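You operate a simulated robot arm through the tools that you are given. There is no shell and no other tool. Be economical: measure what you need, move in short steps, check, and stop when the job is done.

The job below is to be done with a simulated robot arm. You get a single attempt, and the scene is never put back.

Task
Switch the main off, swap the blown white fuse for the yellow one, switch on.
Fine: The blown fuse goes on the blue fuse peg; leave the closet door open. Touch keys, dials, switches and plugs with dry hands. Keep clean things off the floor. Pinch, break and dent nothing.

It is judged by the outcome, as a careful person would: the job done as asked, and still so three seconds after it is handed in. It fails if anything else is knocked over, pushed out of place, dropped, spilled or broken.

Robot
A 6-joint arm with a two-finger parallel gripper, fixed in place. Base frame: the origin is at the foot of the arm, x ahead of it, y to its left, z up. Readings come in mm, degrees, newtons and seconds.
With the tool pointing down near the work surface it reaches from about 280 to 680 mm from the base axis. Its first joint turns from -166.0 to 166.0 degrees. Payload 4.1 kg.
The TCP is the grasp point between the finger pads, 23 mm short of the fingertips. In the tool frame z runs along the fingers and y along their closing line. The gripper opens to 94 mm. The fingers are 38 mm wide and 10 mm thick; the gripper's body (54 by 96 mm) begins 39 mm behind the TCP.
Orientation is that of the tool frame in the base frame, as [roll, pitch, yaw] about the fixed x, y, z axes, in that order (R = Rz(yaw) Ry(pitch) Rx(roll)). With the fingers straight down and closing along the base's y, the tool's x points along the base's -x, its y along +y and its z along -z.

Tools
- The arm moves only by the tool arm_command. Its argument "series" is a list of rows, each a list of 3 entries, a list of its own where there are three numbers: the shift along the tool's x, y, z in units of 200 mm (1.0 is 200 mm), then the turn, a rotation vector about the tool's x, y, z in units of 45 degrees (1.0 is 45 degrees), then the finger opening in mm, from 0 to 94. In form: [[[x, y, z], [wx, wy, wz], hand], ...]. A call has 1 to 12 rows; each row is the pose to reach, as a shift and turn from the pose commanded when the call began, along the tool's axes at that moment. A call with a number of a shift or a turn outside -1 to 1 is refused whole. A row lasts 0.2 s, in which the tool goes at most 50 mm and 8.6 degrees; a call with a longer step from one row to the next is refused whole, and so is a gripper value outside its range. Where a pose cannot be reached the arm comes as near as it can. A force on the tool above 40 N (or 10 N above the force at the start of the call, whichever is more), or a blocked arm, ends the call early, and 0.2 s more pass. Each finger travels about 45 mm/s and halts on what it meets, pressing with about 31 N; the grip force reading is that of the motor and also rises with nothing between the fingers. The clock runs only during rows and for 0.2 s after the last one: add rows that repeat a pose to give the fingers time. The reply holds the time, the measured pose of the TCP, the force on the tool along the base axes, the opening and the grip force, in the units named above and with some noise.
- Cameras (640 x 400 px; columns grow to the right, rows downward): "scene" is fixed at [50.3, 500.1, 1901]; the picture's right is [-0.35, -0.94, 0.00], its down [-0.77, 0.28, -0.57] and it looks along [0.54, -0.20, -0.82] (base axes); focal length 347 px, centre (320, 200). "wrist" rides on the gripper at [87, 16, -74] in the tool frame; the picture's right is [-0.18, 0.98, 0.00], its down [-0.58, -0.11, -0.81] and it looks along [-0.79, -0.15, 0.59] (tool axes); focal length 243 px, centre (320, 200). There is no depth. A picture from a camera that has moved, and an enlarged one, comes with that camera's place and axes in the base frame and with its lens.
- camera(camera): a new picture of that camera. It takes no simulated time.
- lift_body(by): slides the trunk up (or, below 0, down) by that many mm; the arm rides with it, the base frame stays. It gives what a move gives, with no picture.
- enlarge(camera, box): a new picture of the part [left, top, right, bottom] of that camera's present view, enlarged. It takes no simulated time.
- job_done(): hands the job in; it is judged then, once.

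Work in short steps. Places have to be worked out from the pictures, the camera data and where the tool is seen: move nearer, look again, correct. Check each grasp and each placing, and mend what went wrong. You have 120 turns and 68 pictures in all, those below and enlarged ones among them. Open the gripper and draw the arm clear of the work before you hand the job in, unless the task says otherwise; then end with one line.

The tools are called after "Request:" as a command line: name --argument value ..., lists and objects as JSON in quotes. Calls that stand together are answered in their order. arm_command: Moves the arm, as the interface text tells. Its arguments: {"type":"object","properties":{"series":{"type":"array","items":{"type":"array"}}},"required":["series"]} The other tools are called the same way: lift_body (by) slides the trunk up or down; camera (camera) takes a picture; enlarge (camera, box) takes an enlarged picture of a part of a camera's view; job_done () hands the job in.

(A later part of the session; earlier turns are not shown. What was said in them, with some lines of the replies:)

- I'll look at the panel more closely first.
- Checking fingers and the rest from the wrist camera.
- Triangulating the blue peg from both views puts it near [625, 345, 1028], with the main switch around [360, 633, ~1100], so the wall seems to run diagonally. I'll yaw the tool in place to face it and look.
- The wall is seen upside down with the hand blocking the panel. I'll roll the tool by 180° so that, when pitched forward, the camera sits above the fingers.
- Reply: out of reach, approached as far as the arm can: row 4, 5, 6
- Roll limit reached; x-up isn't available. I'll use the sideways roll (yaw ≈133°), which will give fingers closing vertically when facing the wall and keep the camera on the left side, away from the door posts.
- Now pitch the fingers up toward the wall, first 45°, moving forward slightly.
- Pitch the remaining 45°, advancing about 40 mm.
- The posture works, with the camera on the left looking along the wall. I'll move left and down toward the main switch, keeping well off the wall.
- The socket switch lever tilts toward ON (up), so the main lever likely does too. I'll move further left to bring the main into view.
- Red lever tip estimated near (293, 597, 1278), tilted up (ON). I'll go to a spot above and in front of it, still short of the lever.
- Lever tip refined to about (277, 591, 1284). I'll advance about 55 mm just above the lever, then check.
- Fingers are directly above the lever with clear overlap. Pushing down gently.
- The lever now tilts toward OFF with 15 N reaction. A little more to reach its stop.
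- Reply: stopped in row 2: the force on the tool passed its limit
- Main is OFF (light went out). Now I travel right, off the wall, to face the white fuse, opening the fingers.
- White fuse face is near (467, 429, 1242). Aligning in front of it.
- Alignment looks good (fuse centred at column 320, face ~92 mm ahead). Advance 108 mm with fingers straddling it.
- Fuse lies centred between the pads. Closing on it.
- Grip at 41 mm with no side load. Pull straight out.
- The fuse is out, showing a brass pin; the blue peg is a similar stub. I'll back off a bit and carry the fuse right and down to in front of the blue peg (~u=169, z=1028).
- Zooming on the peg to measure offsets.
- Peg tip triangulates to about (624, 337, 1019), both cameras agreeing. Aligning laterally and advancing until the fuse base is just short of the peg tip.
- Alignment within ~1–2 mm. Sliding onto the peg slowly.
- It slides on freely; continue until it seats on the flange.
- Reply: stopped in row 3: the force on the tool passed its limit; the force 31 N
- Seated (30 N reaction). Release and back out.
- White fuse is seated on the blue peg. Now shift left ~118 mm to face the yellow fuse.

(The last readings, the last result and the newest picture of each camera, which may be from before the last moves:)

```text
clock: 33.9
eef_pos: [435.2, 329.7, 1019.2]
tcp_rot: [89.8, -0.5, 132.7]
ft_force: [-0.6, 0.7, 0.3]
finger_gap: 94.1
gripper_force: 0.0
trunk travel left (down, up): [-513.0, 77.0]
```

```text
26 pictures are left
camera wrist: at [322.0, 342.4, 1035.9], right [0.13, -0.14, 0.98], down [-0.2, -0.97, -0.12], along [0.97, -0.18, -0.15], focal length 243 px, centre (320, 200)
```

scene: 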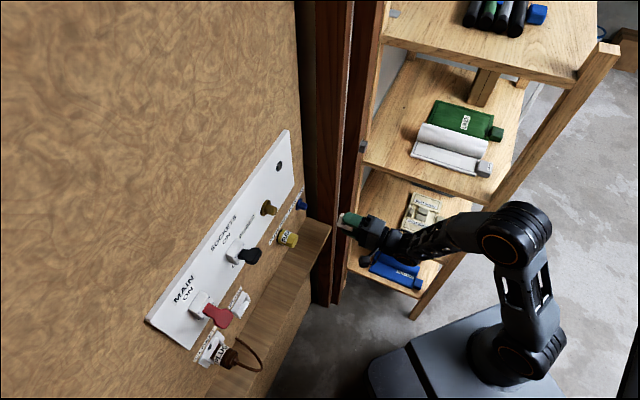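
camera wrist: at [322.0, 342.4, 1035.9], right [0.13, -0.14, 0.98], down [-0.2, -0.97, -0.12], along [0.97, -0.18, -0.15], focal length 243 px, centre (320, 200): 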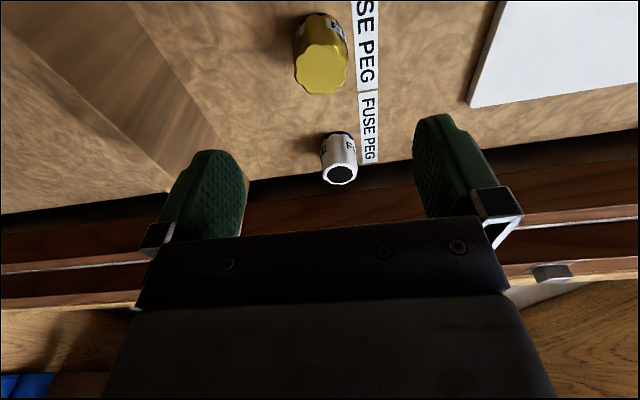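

Yellow fuse is centred (column 321). Advance 120 mm and close.

Request:
arm_command --series '[[[0, 0, 0.15], [0, 0, 0], 94], [[0, 0, 0.3], [0, 0, 0], 94], [[0, 0, 0.42], [0, 0, 0], 94], [[0, 0, 0.52], [0, 0, 0], 94], [[0, 0, 0.6], [0, 0, 0], 94], [[0, 0, 0.6], [0, 0, 0], 94]]'

Request:
camera --camera "wrist"

```text
clock: 35.3
eef_pos: [523.5, 412.3, 1020.3]
tcp_rot: [89.9, -0.5, 132.7]
ft_force: [-0.4, -0.4, -0.8]
finger_gap: 94.0
gripper_force: 0.2
trunk travel left (down, up): [-513.0, 77.0]
```

```text
25 pictures are left
camera wrist: at [410.5, 424.9, 1037.1], right [0.13, -0.14, 0.98], down [-0.2, -0.97, -0.12], along [0.97, -0.18, -0.15], focal length 243 px, centre (320, 200)
```

wrist: 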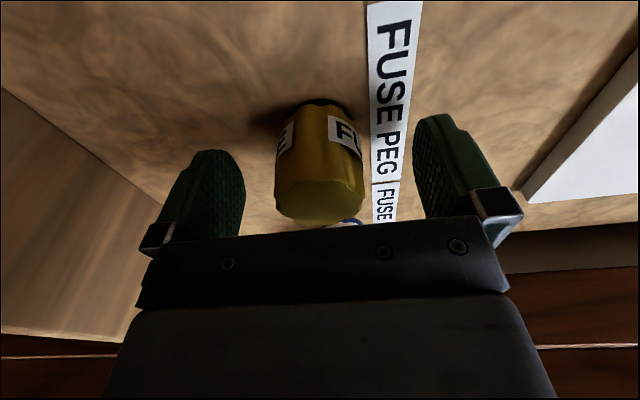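

Request:
arm_command --series '[[[0, 0, 0], [0, 0, 0], 80], [[0, 0, 0], [0, 0, 0], 62], [[0, 0, 0], [0, 0, 0], 45], [[0, 0, 0], [0, 0, 0], 35], [[0, 0, 0], [0, 0, 0], 30], [[0, 0, 0], [0, 0, 0], 30]]'

Request:
arm_command --series '[[[0, 0, -0.04], [0, 0, 0], 30], [[0, 0, -0.08], [0, 0, 0], 30], [[0, 0, -0.14], [0, 0, 0], 30], [[0, 0, -0.22], [0, 0, 0], 30], [[0, 0, -0.35], [0, 0, 0], 30], [[0, 0, -0.5], [0, 0, 0], 30], [[0, 0, -0.65], [0, 0, 0], 30]]'

Request:
camera --camera "wrist"

```text
clock: 36.7
eef_pos: [522.5, 411.3, 1019.9]
tcp_rot: [89.8, -0.4, 132.7]
ft_force: [-1.2, 0.1, -1.7]
finger_gap: 41.2
gripper_force: 30.6
trunk travel left (down, up): [-513.0, 77.0]
```

```text
clock: 38.3
eef_pos: [427.4, 322.3, 1018.7]
tcp_rot: [90.0, -0.4, 132.7]
ft_force: [0.3, 1.3, 0.0]
finger_gap: 40.9
gripper_force: 30.8
trunk travel left (down, up): [-513.0, 77.0]
```

```text
24 pictures are left
camera wrist: at [314.1, 335.4, 1036.1], right [0.13, -0.14, 0.98], down [-0.2, -0.97, -0.12], along [0.97, -0.18, -0.15], focal length 243 px, centre (320, 200)
```

wrist: 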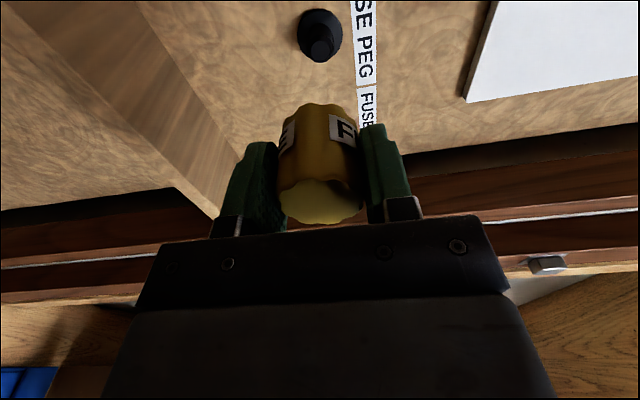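

Yellow fuse is out. Raise it and shift to face the brass pin (TCP u'≈1.5, z≈1240).

Request:
arm_command --series '[[[0.05, 0.18, 0], [0, 0, 0], 30], [[0.1, 0.36, 0], [0, 0, 0], 30], [[0.15, 0.54, 0], [0, 0, 0], 30], [[0.2, 0.72, 0], [0, 0, 0], 30], [[0.262, 0.88, 0], [0, 0, 0], 30], [[0.262, 0.98, 0], [0, 0, 0], 30]]'

Request:
arm_command --series '[[[0, 0.08, 0], [0, 0, 0], 30], [[0, 0.125, 0.05], [0, 0, 0], 30], [[0, 0.125, 0.2], [0, 0, 0], 30], [[0, 0.125, 0.3], [0, 0, 0], 30], [[0, 0.125, 0.36], [0, 0, 0], 30], [[0, 0.125, 0.36], [0, 0, 0], 30]]'

Request:
enlarge --camera "wrist" --box '[200, 20, 440, 170]'

Request:
enlarge --camera "scene" --box '[240, 160, 350, 230]'

```text
clock: 39.7
eef_pos: [392.4, 359.0, 1214.7]
tcp_rot: [89.9, -0.4, 132.8]
ft_force: [0.3, 0.4, -0.2]
finger_gap: 40.6
gripper_force: 31.0
trunk travel left (down, up): [-513.0, 77.0]
```

```text
clock: 41.1
eef_pos: [445.2, 408.1, 1241.9]
tcp_rot: [89.8, -0.5, 132.7]
ft_force: [-0.1, 0.0, -0.2]
finger_gap: 41.1
gripper_force: 30.6
trunk travel left (down, up): [-513.0, 77.0]
```

```text
2.67 times, centred on (320, 95) of wrist
camera zoom: at [333.0, 421.4, 1258.1], right [0.13, -0.14, 0.98], down [-0.2, -0.97, -0.12], along [0.97, -0.18, -0.15], focal length 647 px, centre (320, 480)
```

zoom: 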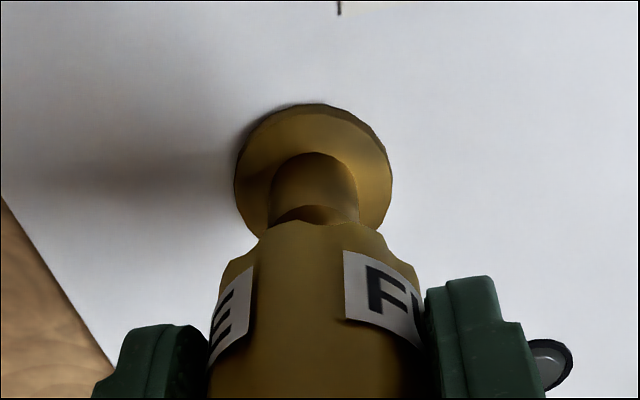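

```text
5.71 times, centred on (295, 195) of scene
camera zoom: at [50.3, 500.1, 1901.0], right [-0.35, -0.94, 0.0], down [-0.77, 0.28, -0.57], along [0.54, -0.2, -0.82], focal length 1982 px, centre (463, 229)
```

zoom: 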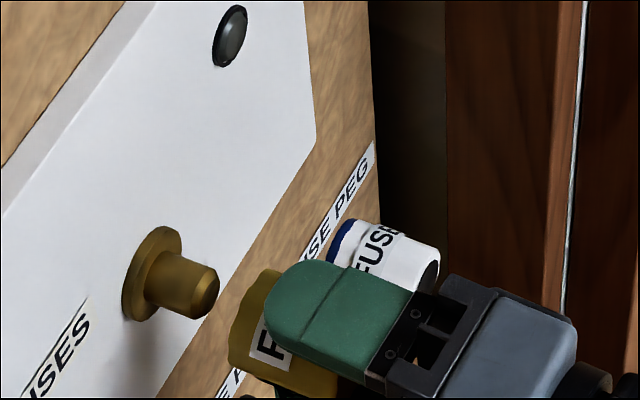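

Vertical is 1.5 mm high. Checking lateral alignment with a tighter zoom after lowering.

Request:
arm_command --series '[[[0, -0.007, 0], [0, 0, 0], 30], [[0, -0.007, 0], [0, 0, 0], 30]]'

Request:
enlarge --camera "scene" --box '[256, 190, 304, 220]'

```text
clock: 41.7
eef_pos: [445.4, 407.8, 1240.3]
tcp_rot: [89.7, -0.5, 132.7]
ft_force: [-0.3, 0.0, -0.8]
finger_gap: 40.9
gripper_force: 30.7
trunk travel left (down, up): [-513.0, 77.0]
```

```text
13.33 times, centred on (280, 205) of scene
camera zoom: at [50.3, 500.1, 1901.0], right [-0.35, -0.94, 0.0], down [-0.77, 0.28, -0.57], along [0.54, -0.2, -0.82], focal length 4625 px, centre (853, 133)
```

zoom: 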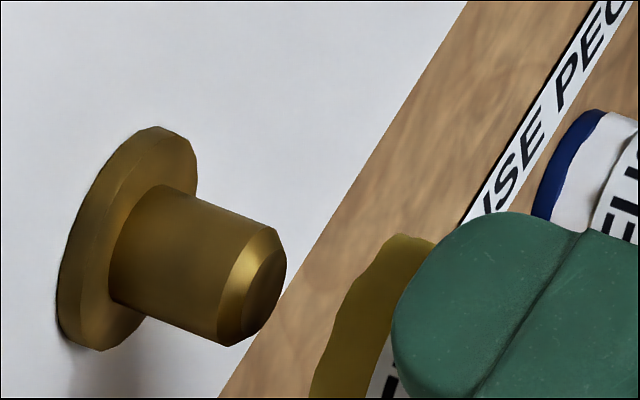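

The views bracket alignment within ±2 mm; pin tip and fuse end are both chamfered. Sliding on slowly with the force guard.

Request:
arm_command --series '[[[0, 0, 0.03], [0, 0, 0], 30], [[0, 0, 0.06], [0, 0, 0], 30], [[0, 0, 0.09], [0, 0, 0], 30], [[0, 0, 0.12], [0, 0, 0], 30], [[0, 0, 0.14], [0, 0, 0], 30]]'

Request:
enlarge --camera "wrist" --box '[200, 20, 440, 170]'

```text
clock: 42.9
eef_pos: [466.7, 427.3, 1239.3]
tcp_rot: [89.9, -0.5, 132.6]
ft_force: [0.0, 0.2, 0.0]
finger_gap: 40.9
gripper_force: 31.0
trunk travel left (down, up): [-513.0, 77.0]
```

```text
2.67 times, centred on (320, 95) of wrist
camera zoom: at [353.3, 439.8, 1256.6], right [0.13, -0.14, 0.98], down [-0.2, -0.97, -0.12], along [0.97, -0.18, -0.15], focal length 647 px, centre (320, 480)
```

zoom: 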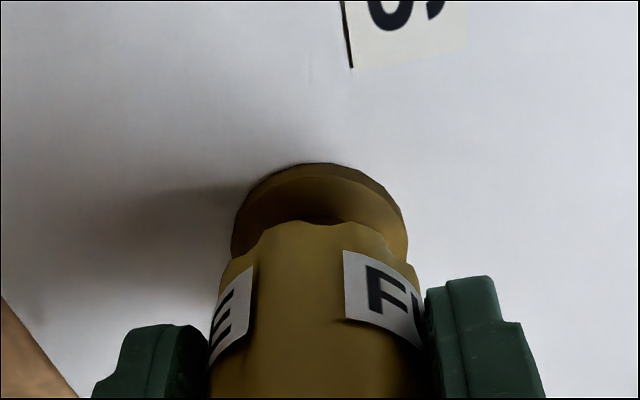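

On the pin with zero force. Push the remaining ~12 mm to seat.

Request:
arm_command --series '[[[0, 0, 0.03], [0, 0, 0], 30], [[0, 0, 0.045], [0, 0, 0], 30], [[0, 0, 0.06], [0, 0, 0], 30], [[0, 0, 0.075], [0, 0, 0], 30], [[0, 0, 0.085], [0, 0, 0], 30]]'

Request:
enlarge --camera "wrist" --box '[200, 20, 440, 170]'

```text
clock: 44.1
eef_pos: [478.1, 438.9, 1241.0]
tcp_rot: [89.8, -0.4, 132.6]
ft_force: [-2.8, -2.4, 0.0]
finger_gap: 41.1
gripper_force: 31.0
trunk travel left (down, up): [-513.0, 77.0]
```

```text
2.67 times, centred on (320, 95) of wrist
camera zoom: at [365.5, 451.4, 1257.0], right [0.13, -0.14, 0.98], down [-0.2, -0.97, -0.12], along [0.97, -0.18, -0.15], focal length 647 px, centre (320, 480)
```

zoom: 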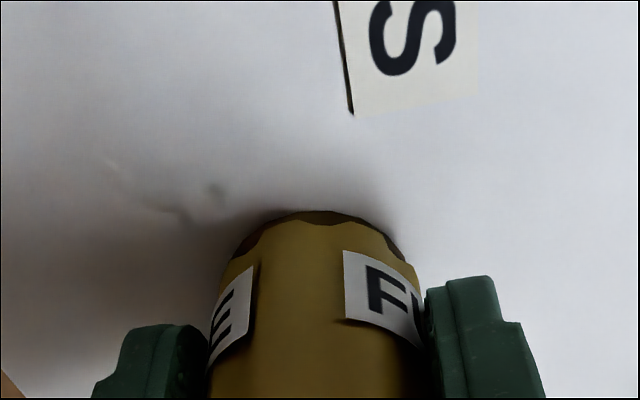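

Request:
arm_command --series '[[[0, 0, 0.01], [0, 0, 0], 30], [[0, 0, 0.02], [0, 0, 0], 30], [[0, 0, 0.03], [0, 0, 0], 30], [[0, 0, 0.04], [0, 0, 0], 30]]'

Request:
enlarge --camera "wrist" --box '[200, 20, 440, 170]'

```text
clock: 45.0
eef_pos: [479.6, 438.6, 1240.2]
tcp_rot: [89.9, -0.5, 132.9]
ft_force: [-22.9, -22.2, -0.9]
finger_gap: 40.9
gripper_force: 31.0
trunk travel left (down, up): [-513.0, 77.0]
stopped in row 4: the force on the tool passed its limit (the readings are from after the stop); the commanded pose is now the measured one
```

```text
2.67 times, centred on (320, 95) of wrist
camera zoom: at [366.1, 451.9, 1257.3], right [0.13, -0.14, 0.98], down [-0.2, -0.97, -0.11], along [0.97, -0.18, -0.15], focal length 647 px, centre (320, 480)
```

zoom: 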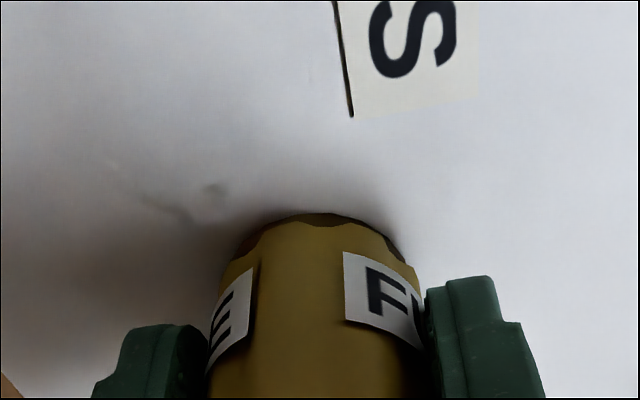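

Seated firmly. Release and back off, then inspect.

Request:
arm_command --series '[[[0, 0, -0.005], [0, 0, 0], 45], [[0, 0, -0.005], [0, 0, 0], 60], [[0, 0, -0.005], [0, 0, 0], 78], [[0, 0, -0.005], [0, 0, 0], 84], [[0, 0, -0.1], [0, 0, 0], 84], [[0, 0, -0.3], [0, 0, 0], 84], [[0, 0, -0.5], [0, 0, 0], 84], [[0, 0, -0.65], [0, 0, 0], 84]]'

Request:
camera --camera "wrist"

Request:
enlarge --camera "scene" --box '[240, 170, 350, 260]'

```text
clock: 46.8
eef_pos: [387.0, 353.3, 1238.5]
tcp_rot: [90.1, -0.5, 132.8]
ft_force: [0.6, -0.4, 1.2]
finger_gap: 84.1
gripper_force: 0.1
trunk travel left (down, up): [-513.0, 77.0]
```

```text
17 pictures are left
camera wrist: at [274.5, 366.0, 1255.5], right [0.13, -0.14, 0.98], down [-0.2, -0.97, -0.11], along [0.97, -0.18, -0.16], focal length 243 px, centre (320, 200)
```

wrist: 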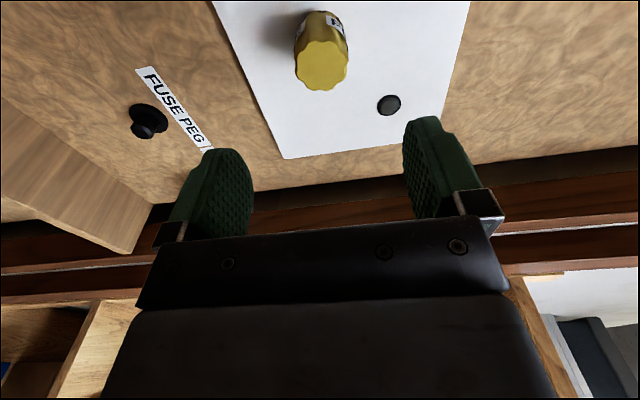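

```text
4.44 times, centred on (295, 215) of scene
camera zoom: at [50.3, 500.1, 1901.0], right [-0.35, -0.94, 0.0], down [-0.77, 0.28, -0.57], along [0.54, -0.2, -0.82], focal length 1542 px, centre (431, 133)
```

zoom: 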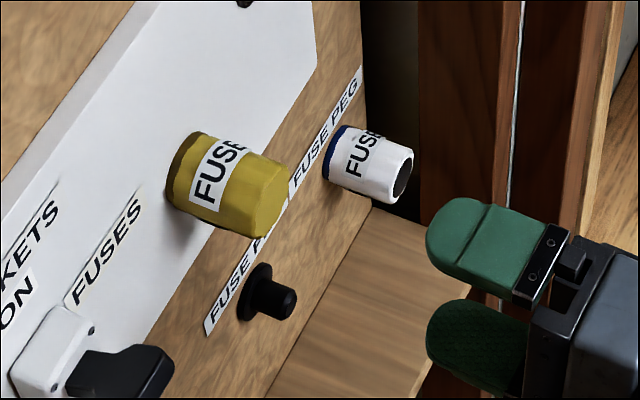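

Both fuses are well seated. Now travel back left to below the main lever, fingers closing.

Request:
arm_command --series '[[[0.2, -0.08, -0.03], [0, 0, 0], 60], [[0.4, -0.16, -0.06], [0, 0, 0], 40], [[0.6, -0.24, -0.06], [0, 0, 0], 20], [[0.8, -0.3, -0.06], [0, 0, 0], 0], [[1.0, -0.3, -0.06], [0, 0, 0], 0]]'

Request:
arm_command --series '[[[0.12, 0, 0.05], [0, 0, 0], 0], [[0.25, 0, 0.1], [0, 0, 0], 0], [[0.25, 0, 0.18], [0, 0, 0], 0], [[0.25, 0, 0.18], [0, 0, 0], 0]]'

Request:
camera --camera "wrist"

Request:
enlarge --camera "scene" --box '[140, 260, 340, 385]'

```text
clock: 48.0
eef_pos: [241.5, 494.0, 1179.3]
tcp_rot: [90.2, -0.3, 132.7]
ft_force: [-0.2, -0.3, 0.4]
finger_gap: 0.0
gripper_force: 20.9
trunk travel left (down, up): [-513.0, 77.0]
```

```text
clock: 49.0
eef_pos: [235.8, 554.1, 1180.8]
tcp_rot: [90.2, -0.4, 132.7]
ft_force: [0.2, -1.0, 0.7]
finger_gap: 0.2
gripper_force: 31.4
trunk travel left (down, up): [-513.0, 77.0]
```

```text
15 pictures are left
camera wrist: at [122.5, 567.7, 1197.6], right [0.13, -0.14, 0.98], down [-0.2, -0.97, -0.11], along [0.97, -0.18, -0.16], focal length 243 px, centre (320, 200)
```

wrist: 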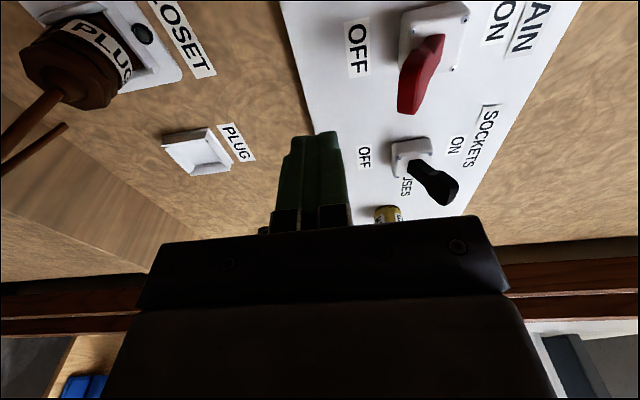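

```text
3.20 times, centred on (240, 322) of scene
camera zoom: at [50.3, 500.1, 1901.0], right [-0.35, -0.94, 0.0], down [-0.77, 0.28, -0.57], along [0.54, -0.2, -0.82], focal length 1110 px, centre (576, -192)
```

zoom: 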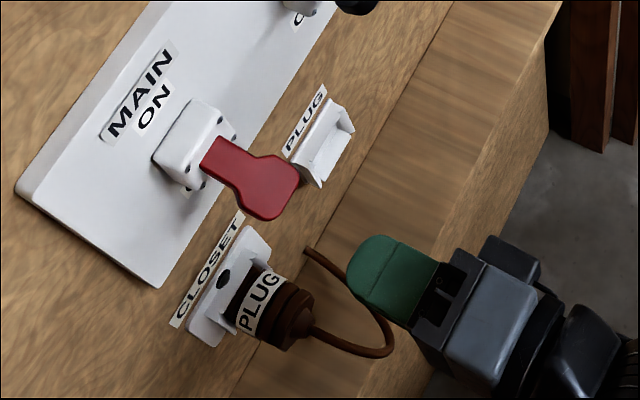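

Clear of the plug; lever lower edge at z≈1230. Advance beneath the lever, then push up gently.

Request:
arm_command --series '[[[0, 0, 0.1], [0, 0, 0], 0], [[0, 0, 0.2], [0, 0, 0], 0], [[0, 0, 0.31], [0, 0, 0], 0], [[0, 0.06, 0.31], [0, 0, 0], 0]]'

Request:
camera --camera "wrist"

```text
clock: 50.0
eef_pos: [279.4, 596.7, 1192.1]
tcp_rot: [90.1, -0.5, 132.7]
ft_force: [0.0, 0.2, 0.0]
finger_gap: 0.0
gripper_force: 30.8
trunk travel left (down, up): [-513.0, 77.0]
```

```text
13 pictures are left
camera wrist: at [167.7, 609.5, 1209.3], right [0.13, -0.14, 0.98], down [-0.2, -0.97, -0.11], along [0.97, -0.18, -0.16], focal length 243 px, centre (320, 200)
```

wrist: 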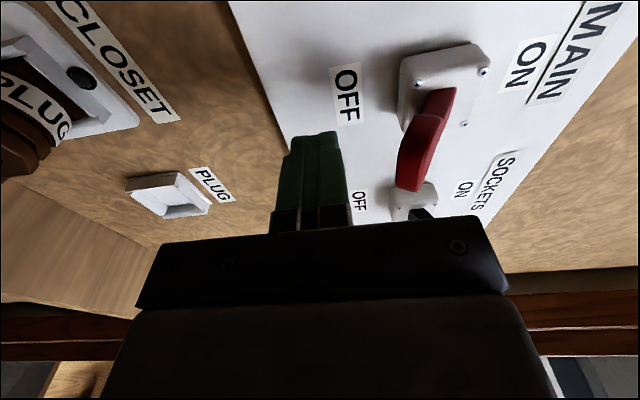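

Request:
arm_command --series '[[[0, 0.06, 0], [0, 0, 0], 0], [[0, 0.11, 0], [0, 0, 0], 0], [[0, 0.15, 0], [0, 0, 0], 0], [[0, 0.19, 0], [0, 0, 0], 0], [[0, 0.23, 0], [0, 0, 0], 0], [[0, 0.27, 0], [0, 0, 0], 0], [[0, 0.31, 0], [0, 0, 0], 0]]'

Request:
camera --camera "wrist"

```text
clock: 51.0
eef_pos: [278.6, 594.9, 1221.3]
tcp_rot: [91.0, -0.1, 132.8]
ft_force: [-11.1, -19.2, -13.4]
finger_gap: 0.0
gripper_force: 31.1
trunk travel left (down, up): [-513.0, 77.0]
stopped in row 4: the force on the tool passed its limit (the readings are from after the stop); the commanded pose is now the measured one
```

```text
12 pictures are left
camera wrist: at [165.8, 607.6, 1238.7], right [0.14, -0.13, 0.98], down [-0.2, -0.98, -0.1], along [0.97, -0.18, -0.16], focal length 243 px, centre (320, 200)
```

wrist: 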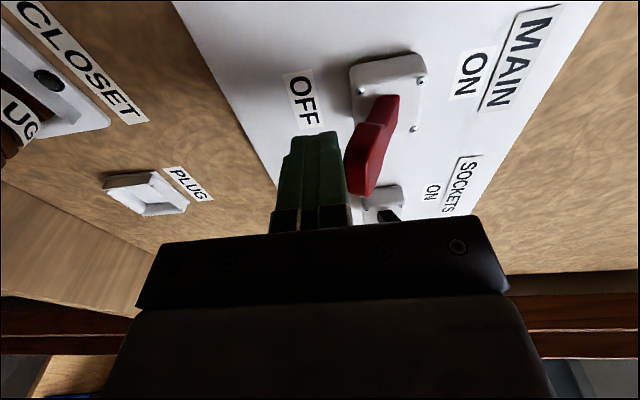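

Reached the force guard: the contact is too near the lever root. Back off a bit, retract 16 mm so I push nearer the tip, and retry.

Request:
arm_command --series '[[[0, -0.05, 0], [-0.02, 0, 0], 0], [[0, -0.05, -0.08], [-0.02, 0, 0], 0], [[0, 0.0, -0.08], [-0.02, 0, 0], 0], [[0, 0.03, -0.08], [-0.02, 0, 0], 0], [[0, 0.06, -0.08], [-0.02, 0, 0], 0], [[0, 0.09, -0.08], [-0.02, 0, 0], 0], [[0, 0.12, -0.08], [-0.02, 0, 0], 0], [[0, 0.15, -0.08], [-0.02, 0, 0], 0], [[0, 0.18, -0.08], [-0.02, 0, 0], 0]]'

Request:
camera --camera "wrist"

```text
clock: 53.0
eef_pos: [269.4, 584.7, 1260.6]
tcp_rot: [89.7, -0.3, 132.8]
ft_force: [0.0, 0.7, -0.7]
finger_gap: 0.2
gripper_force: 30.8
trunk travel left (down, up): [-513.0, 77.0]
```

```text
11 pictures are left
camera wrist: at [155.7, 598.6, 1276.5], right [0.12, -0.14, 0.98], down [-0.2, -0.97, -0.12], along [0.97, -0.18, -0.15], focal length 243 px, centre (320, 200)
```

wrist: 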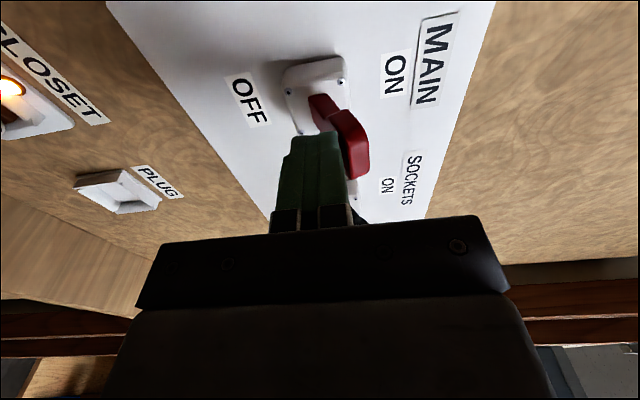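

Lever is up and the closet light is on again. Drop clear of the lever and withdraw, opening the gripper.

Request:
arm_command --series '[[[0, -0.06, 0], [0, 0, 0], 0], [[0, -0.1, -0.1], [0, 0, 0], 0], [[0, -0.1, -0.3], [0, 0, 0], 0], [[0, -0.1, -0.5], [0, 0, 0], 20], [[0, 0, -0.7], [0, 0, 0], 40], [[0, 0, -0.85], [0, 0, 0], 60], [[0, 0, -0.85], [0, 0, 0], 80]]'

Request:
camera --camera "scene"

Request:
enlarge --camera "scene" --box '[140, 160, 340, 385]'

Request:
camera --camera "wrist"

```text
clock: 54.6
eef_pos: [143.7, 468.9, 1259.5]
tcp_rot: [89.7, -0.2, 132.8]
ft_force: [-0.4, -0.3, -0.4]
finger_gap: 79.8
gripper_force: 0.1
trunk travel left (down, up): [-513.0, 77.0]
```

```text
10 pictures are left
```

scene: 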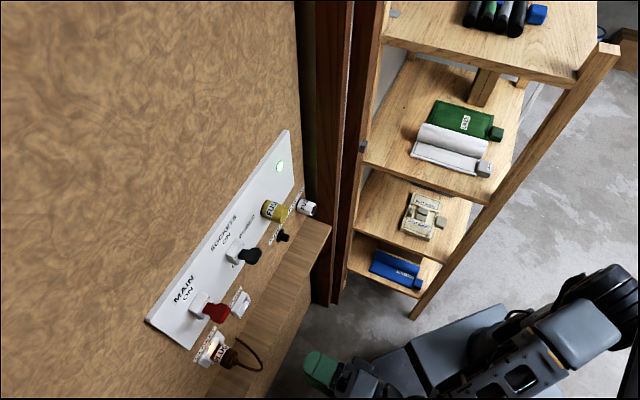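

```text
1.78 times, centred on (240, 272) of scene
camera zoom: at [50.3, 500.1, 1901.0], right [-0.35, -0.94, 0.0], down [-0.77, 0.28, -0.57], along [0.54, -0.2, -0.82], focal length 617 px, centre (462, 71)
```

zoom: 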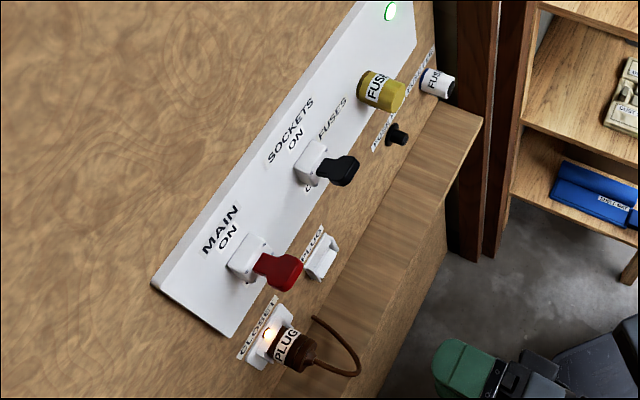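

```text
8 pictures are left
camera wrist: at [30.7, 482.4, 1275.4], right [0.12, -0.14, 0.98], down [-0.2, -0.97, -0.12], along [0.97, -0.18, -0.15], focal length 243 px, centre (320, 200)
```

wrist: 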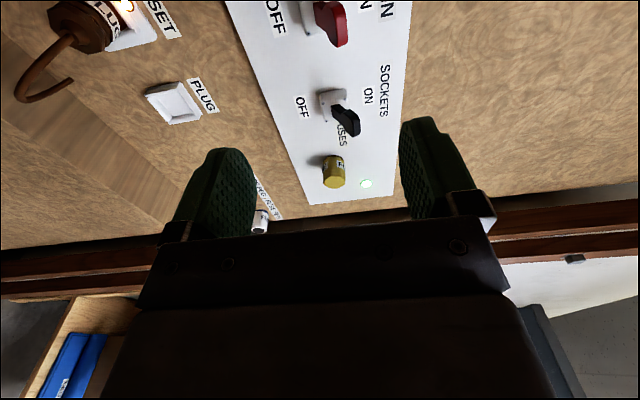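

The green panel lamp is lit, the yellow fuse is in the holder, the white one is on the blue peg, the main is on, and the arm is clear with the gripper open. Handing in.

Request:
job_done

```text
The job is handed in.
```

The main was switched off, the blown white fuse moved to the blue peg, and the yellow fuse fitted in its place. The main is back on, the green panel lamp is lit, and the closet door was left as it was.
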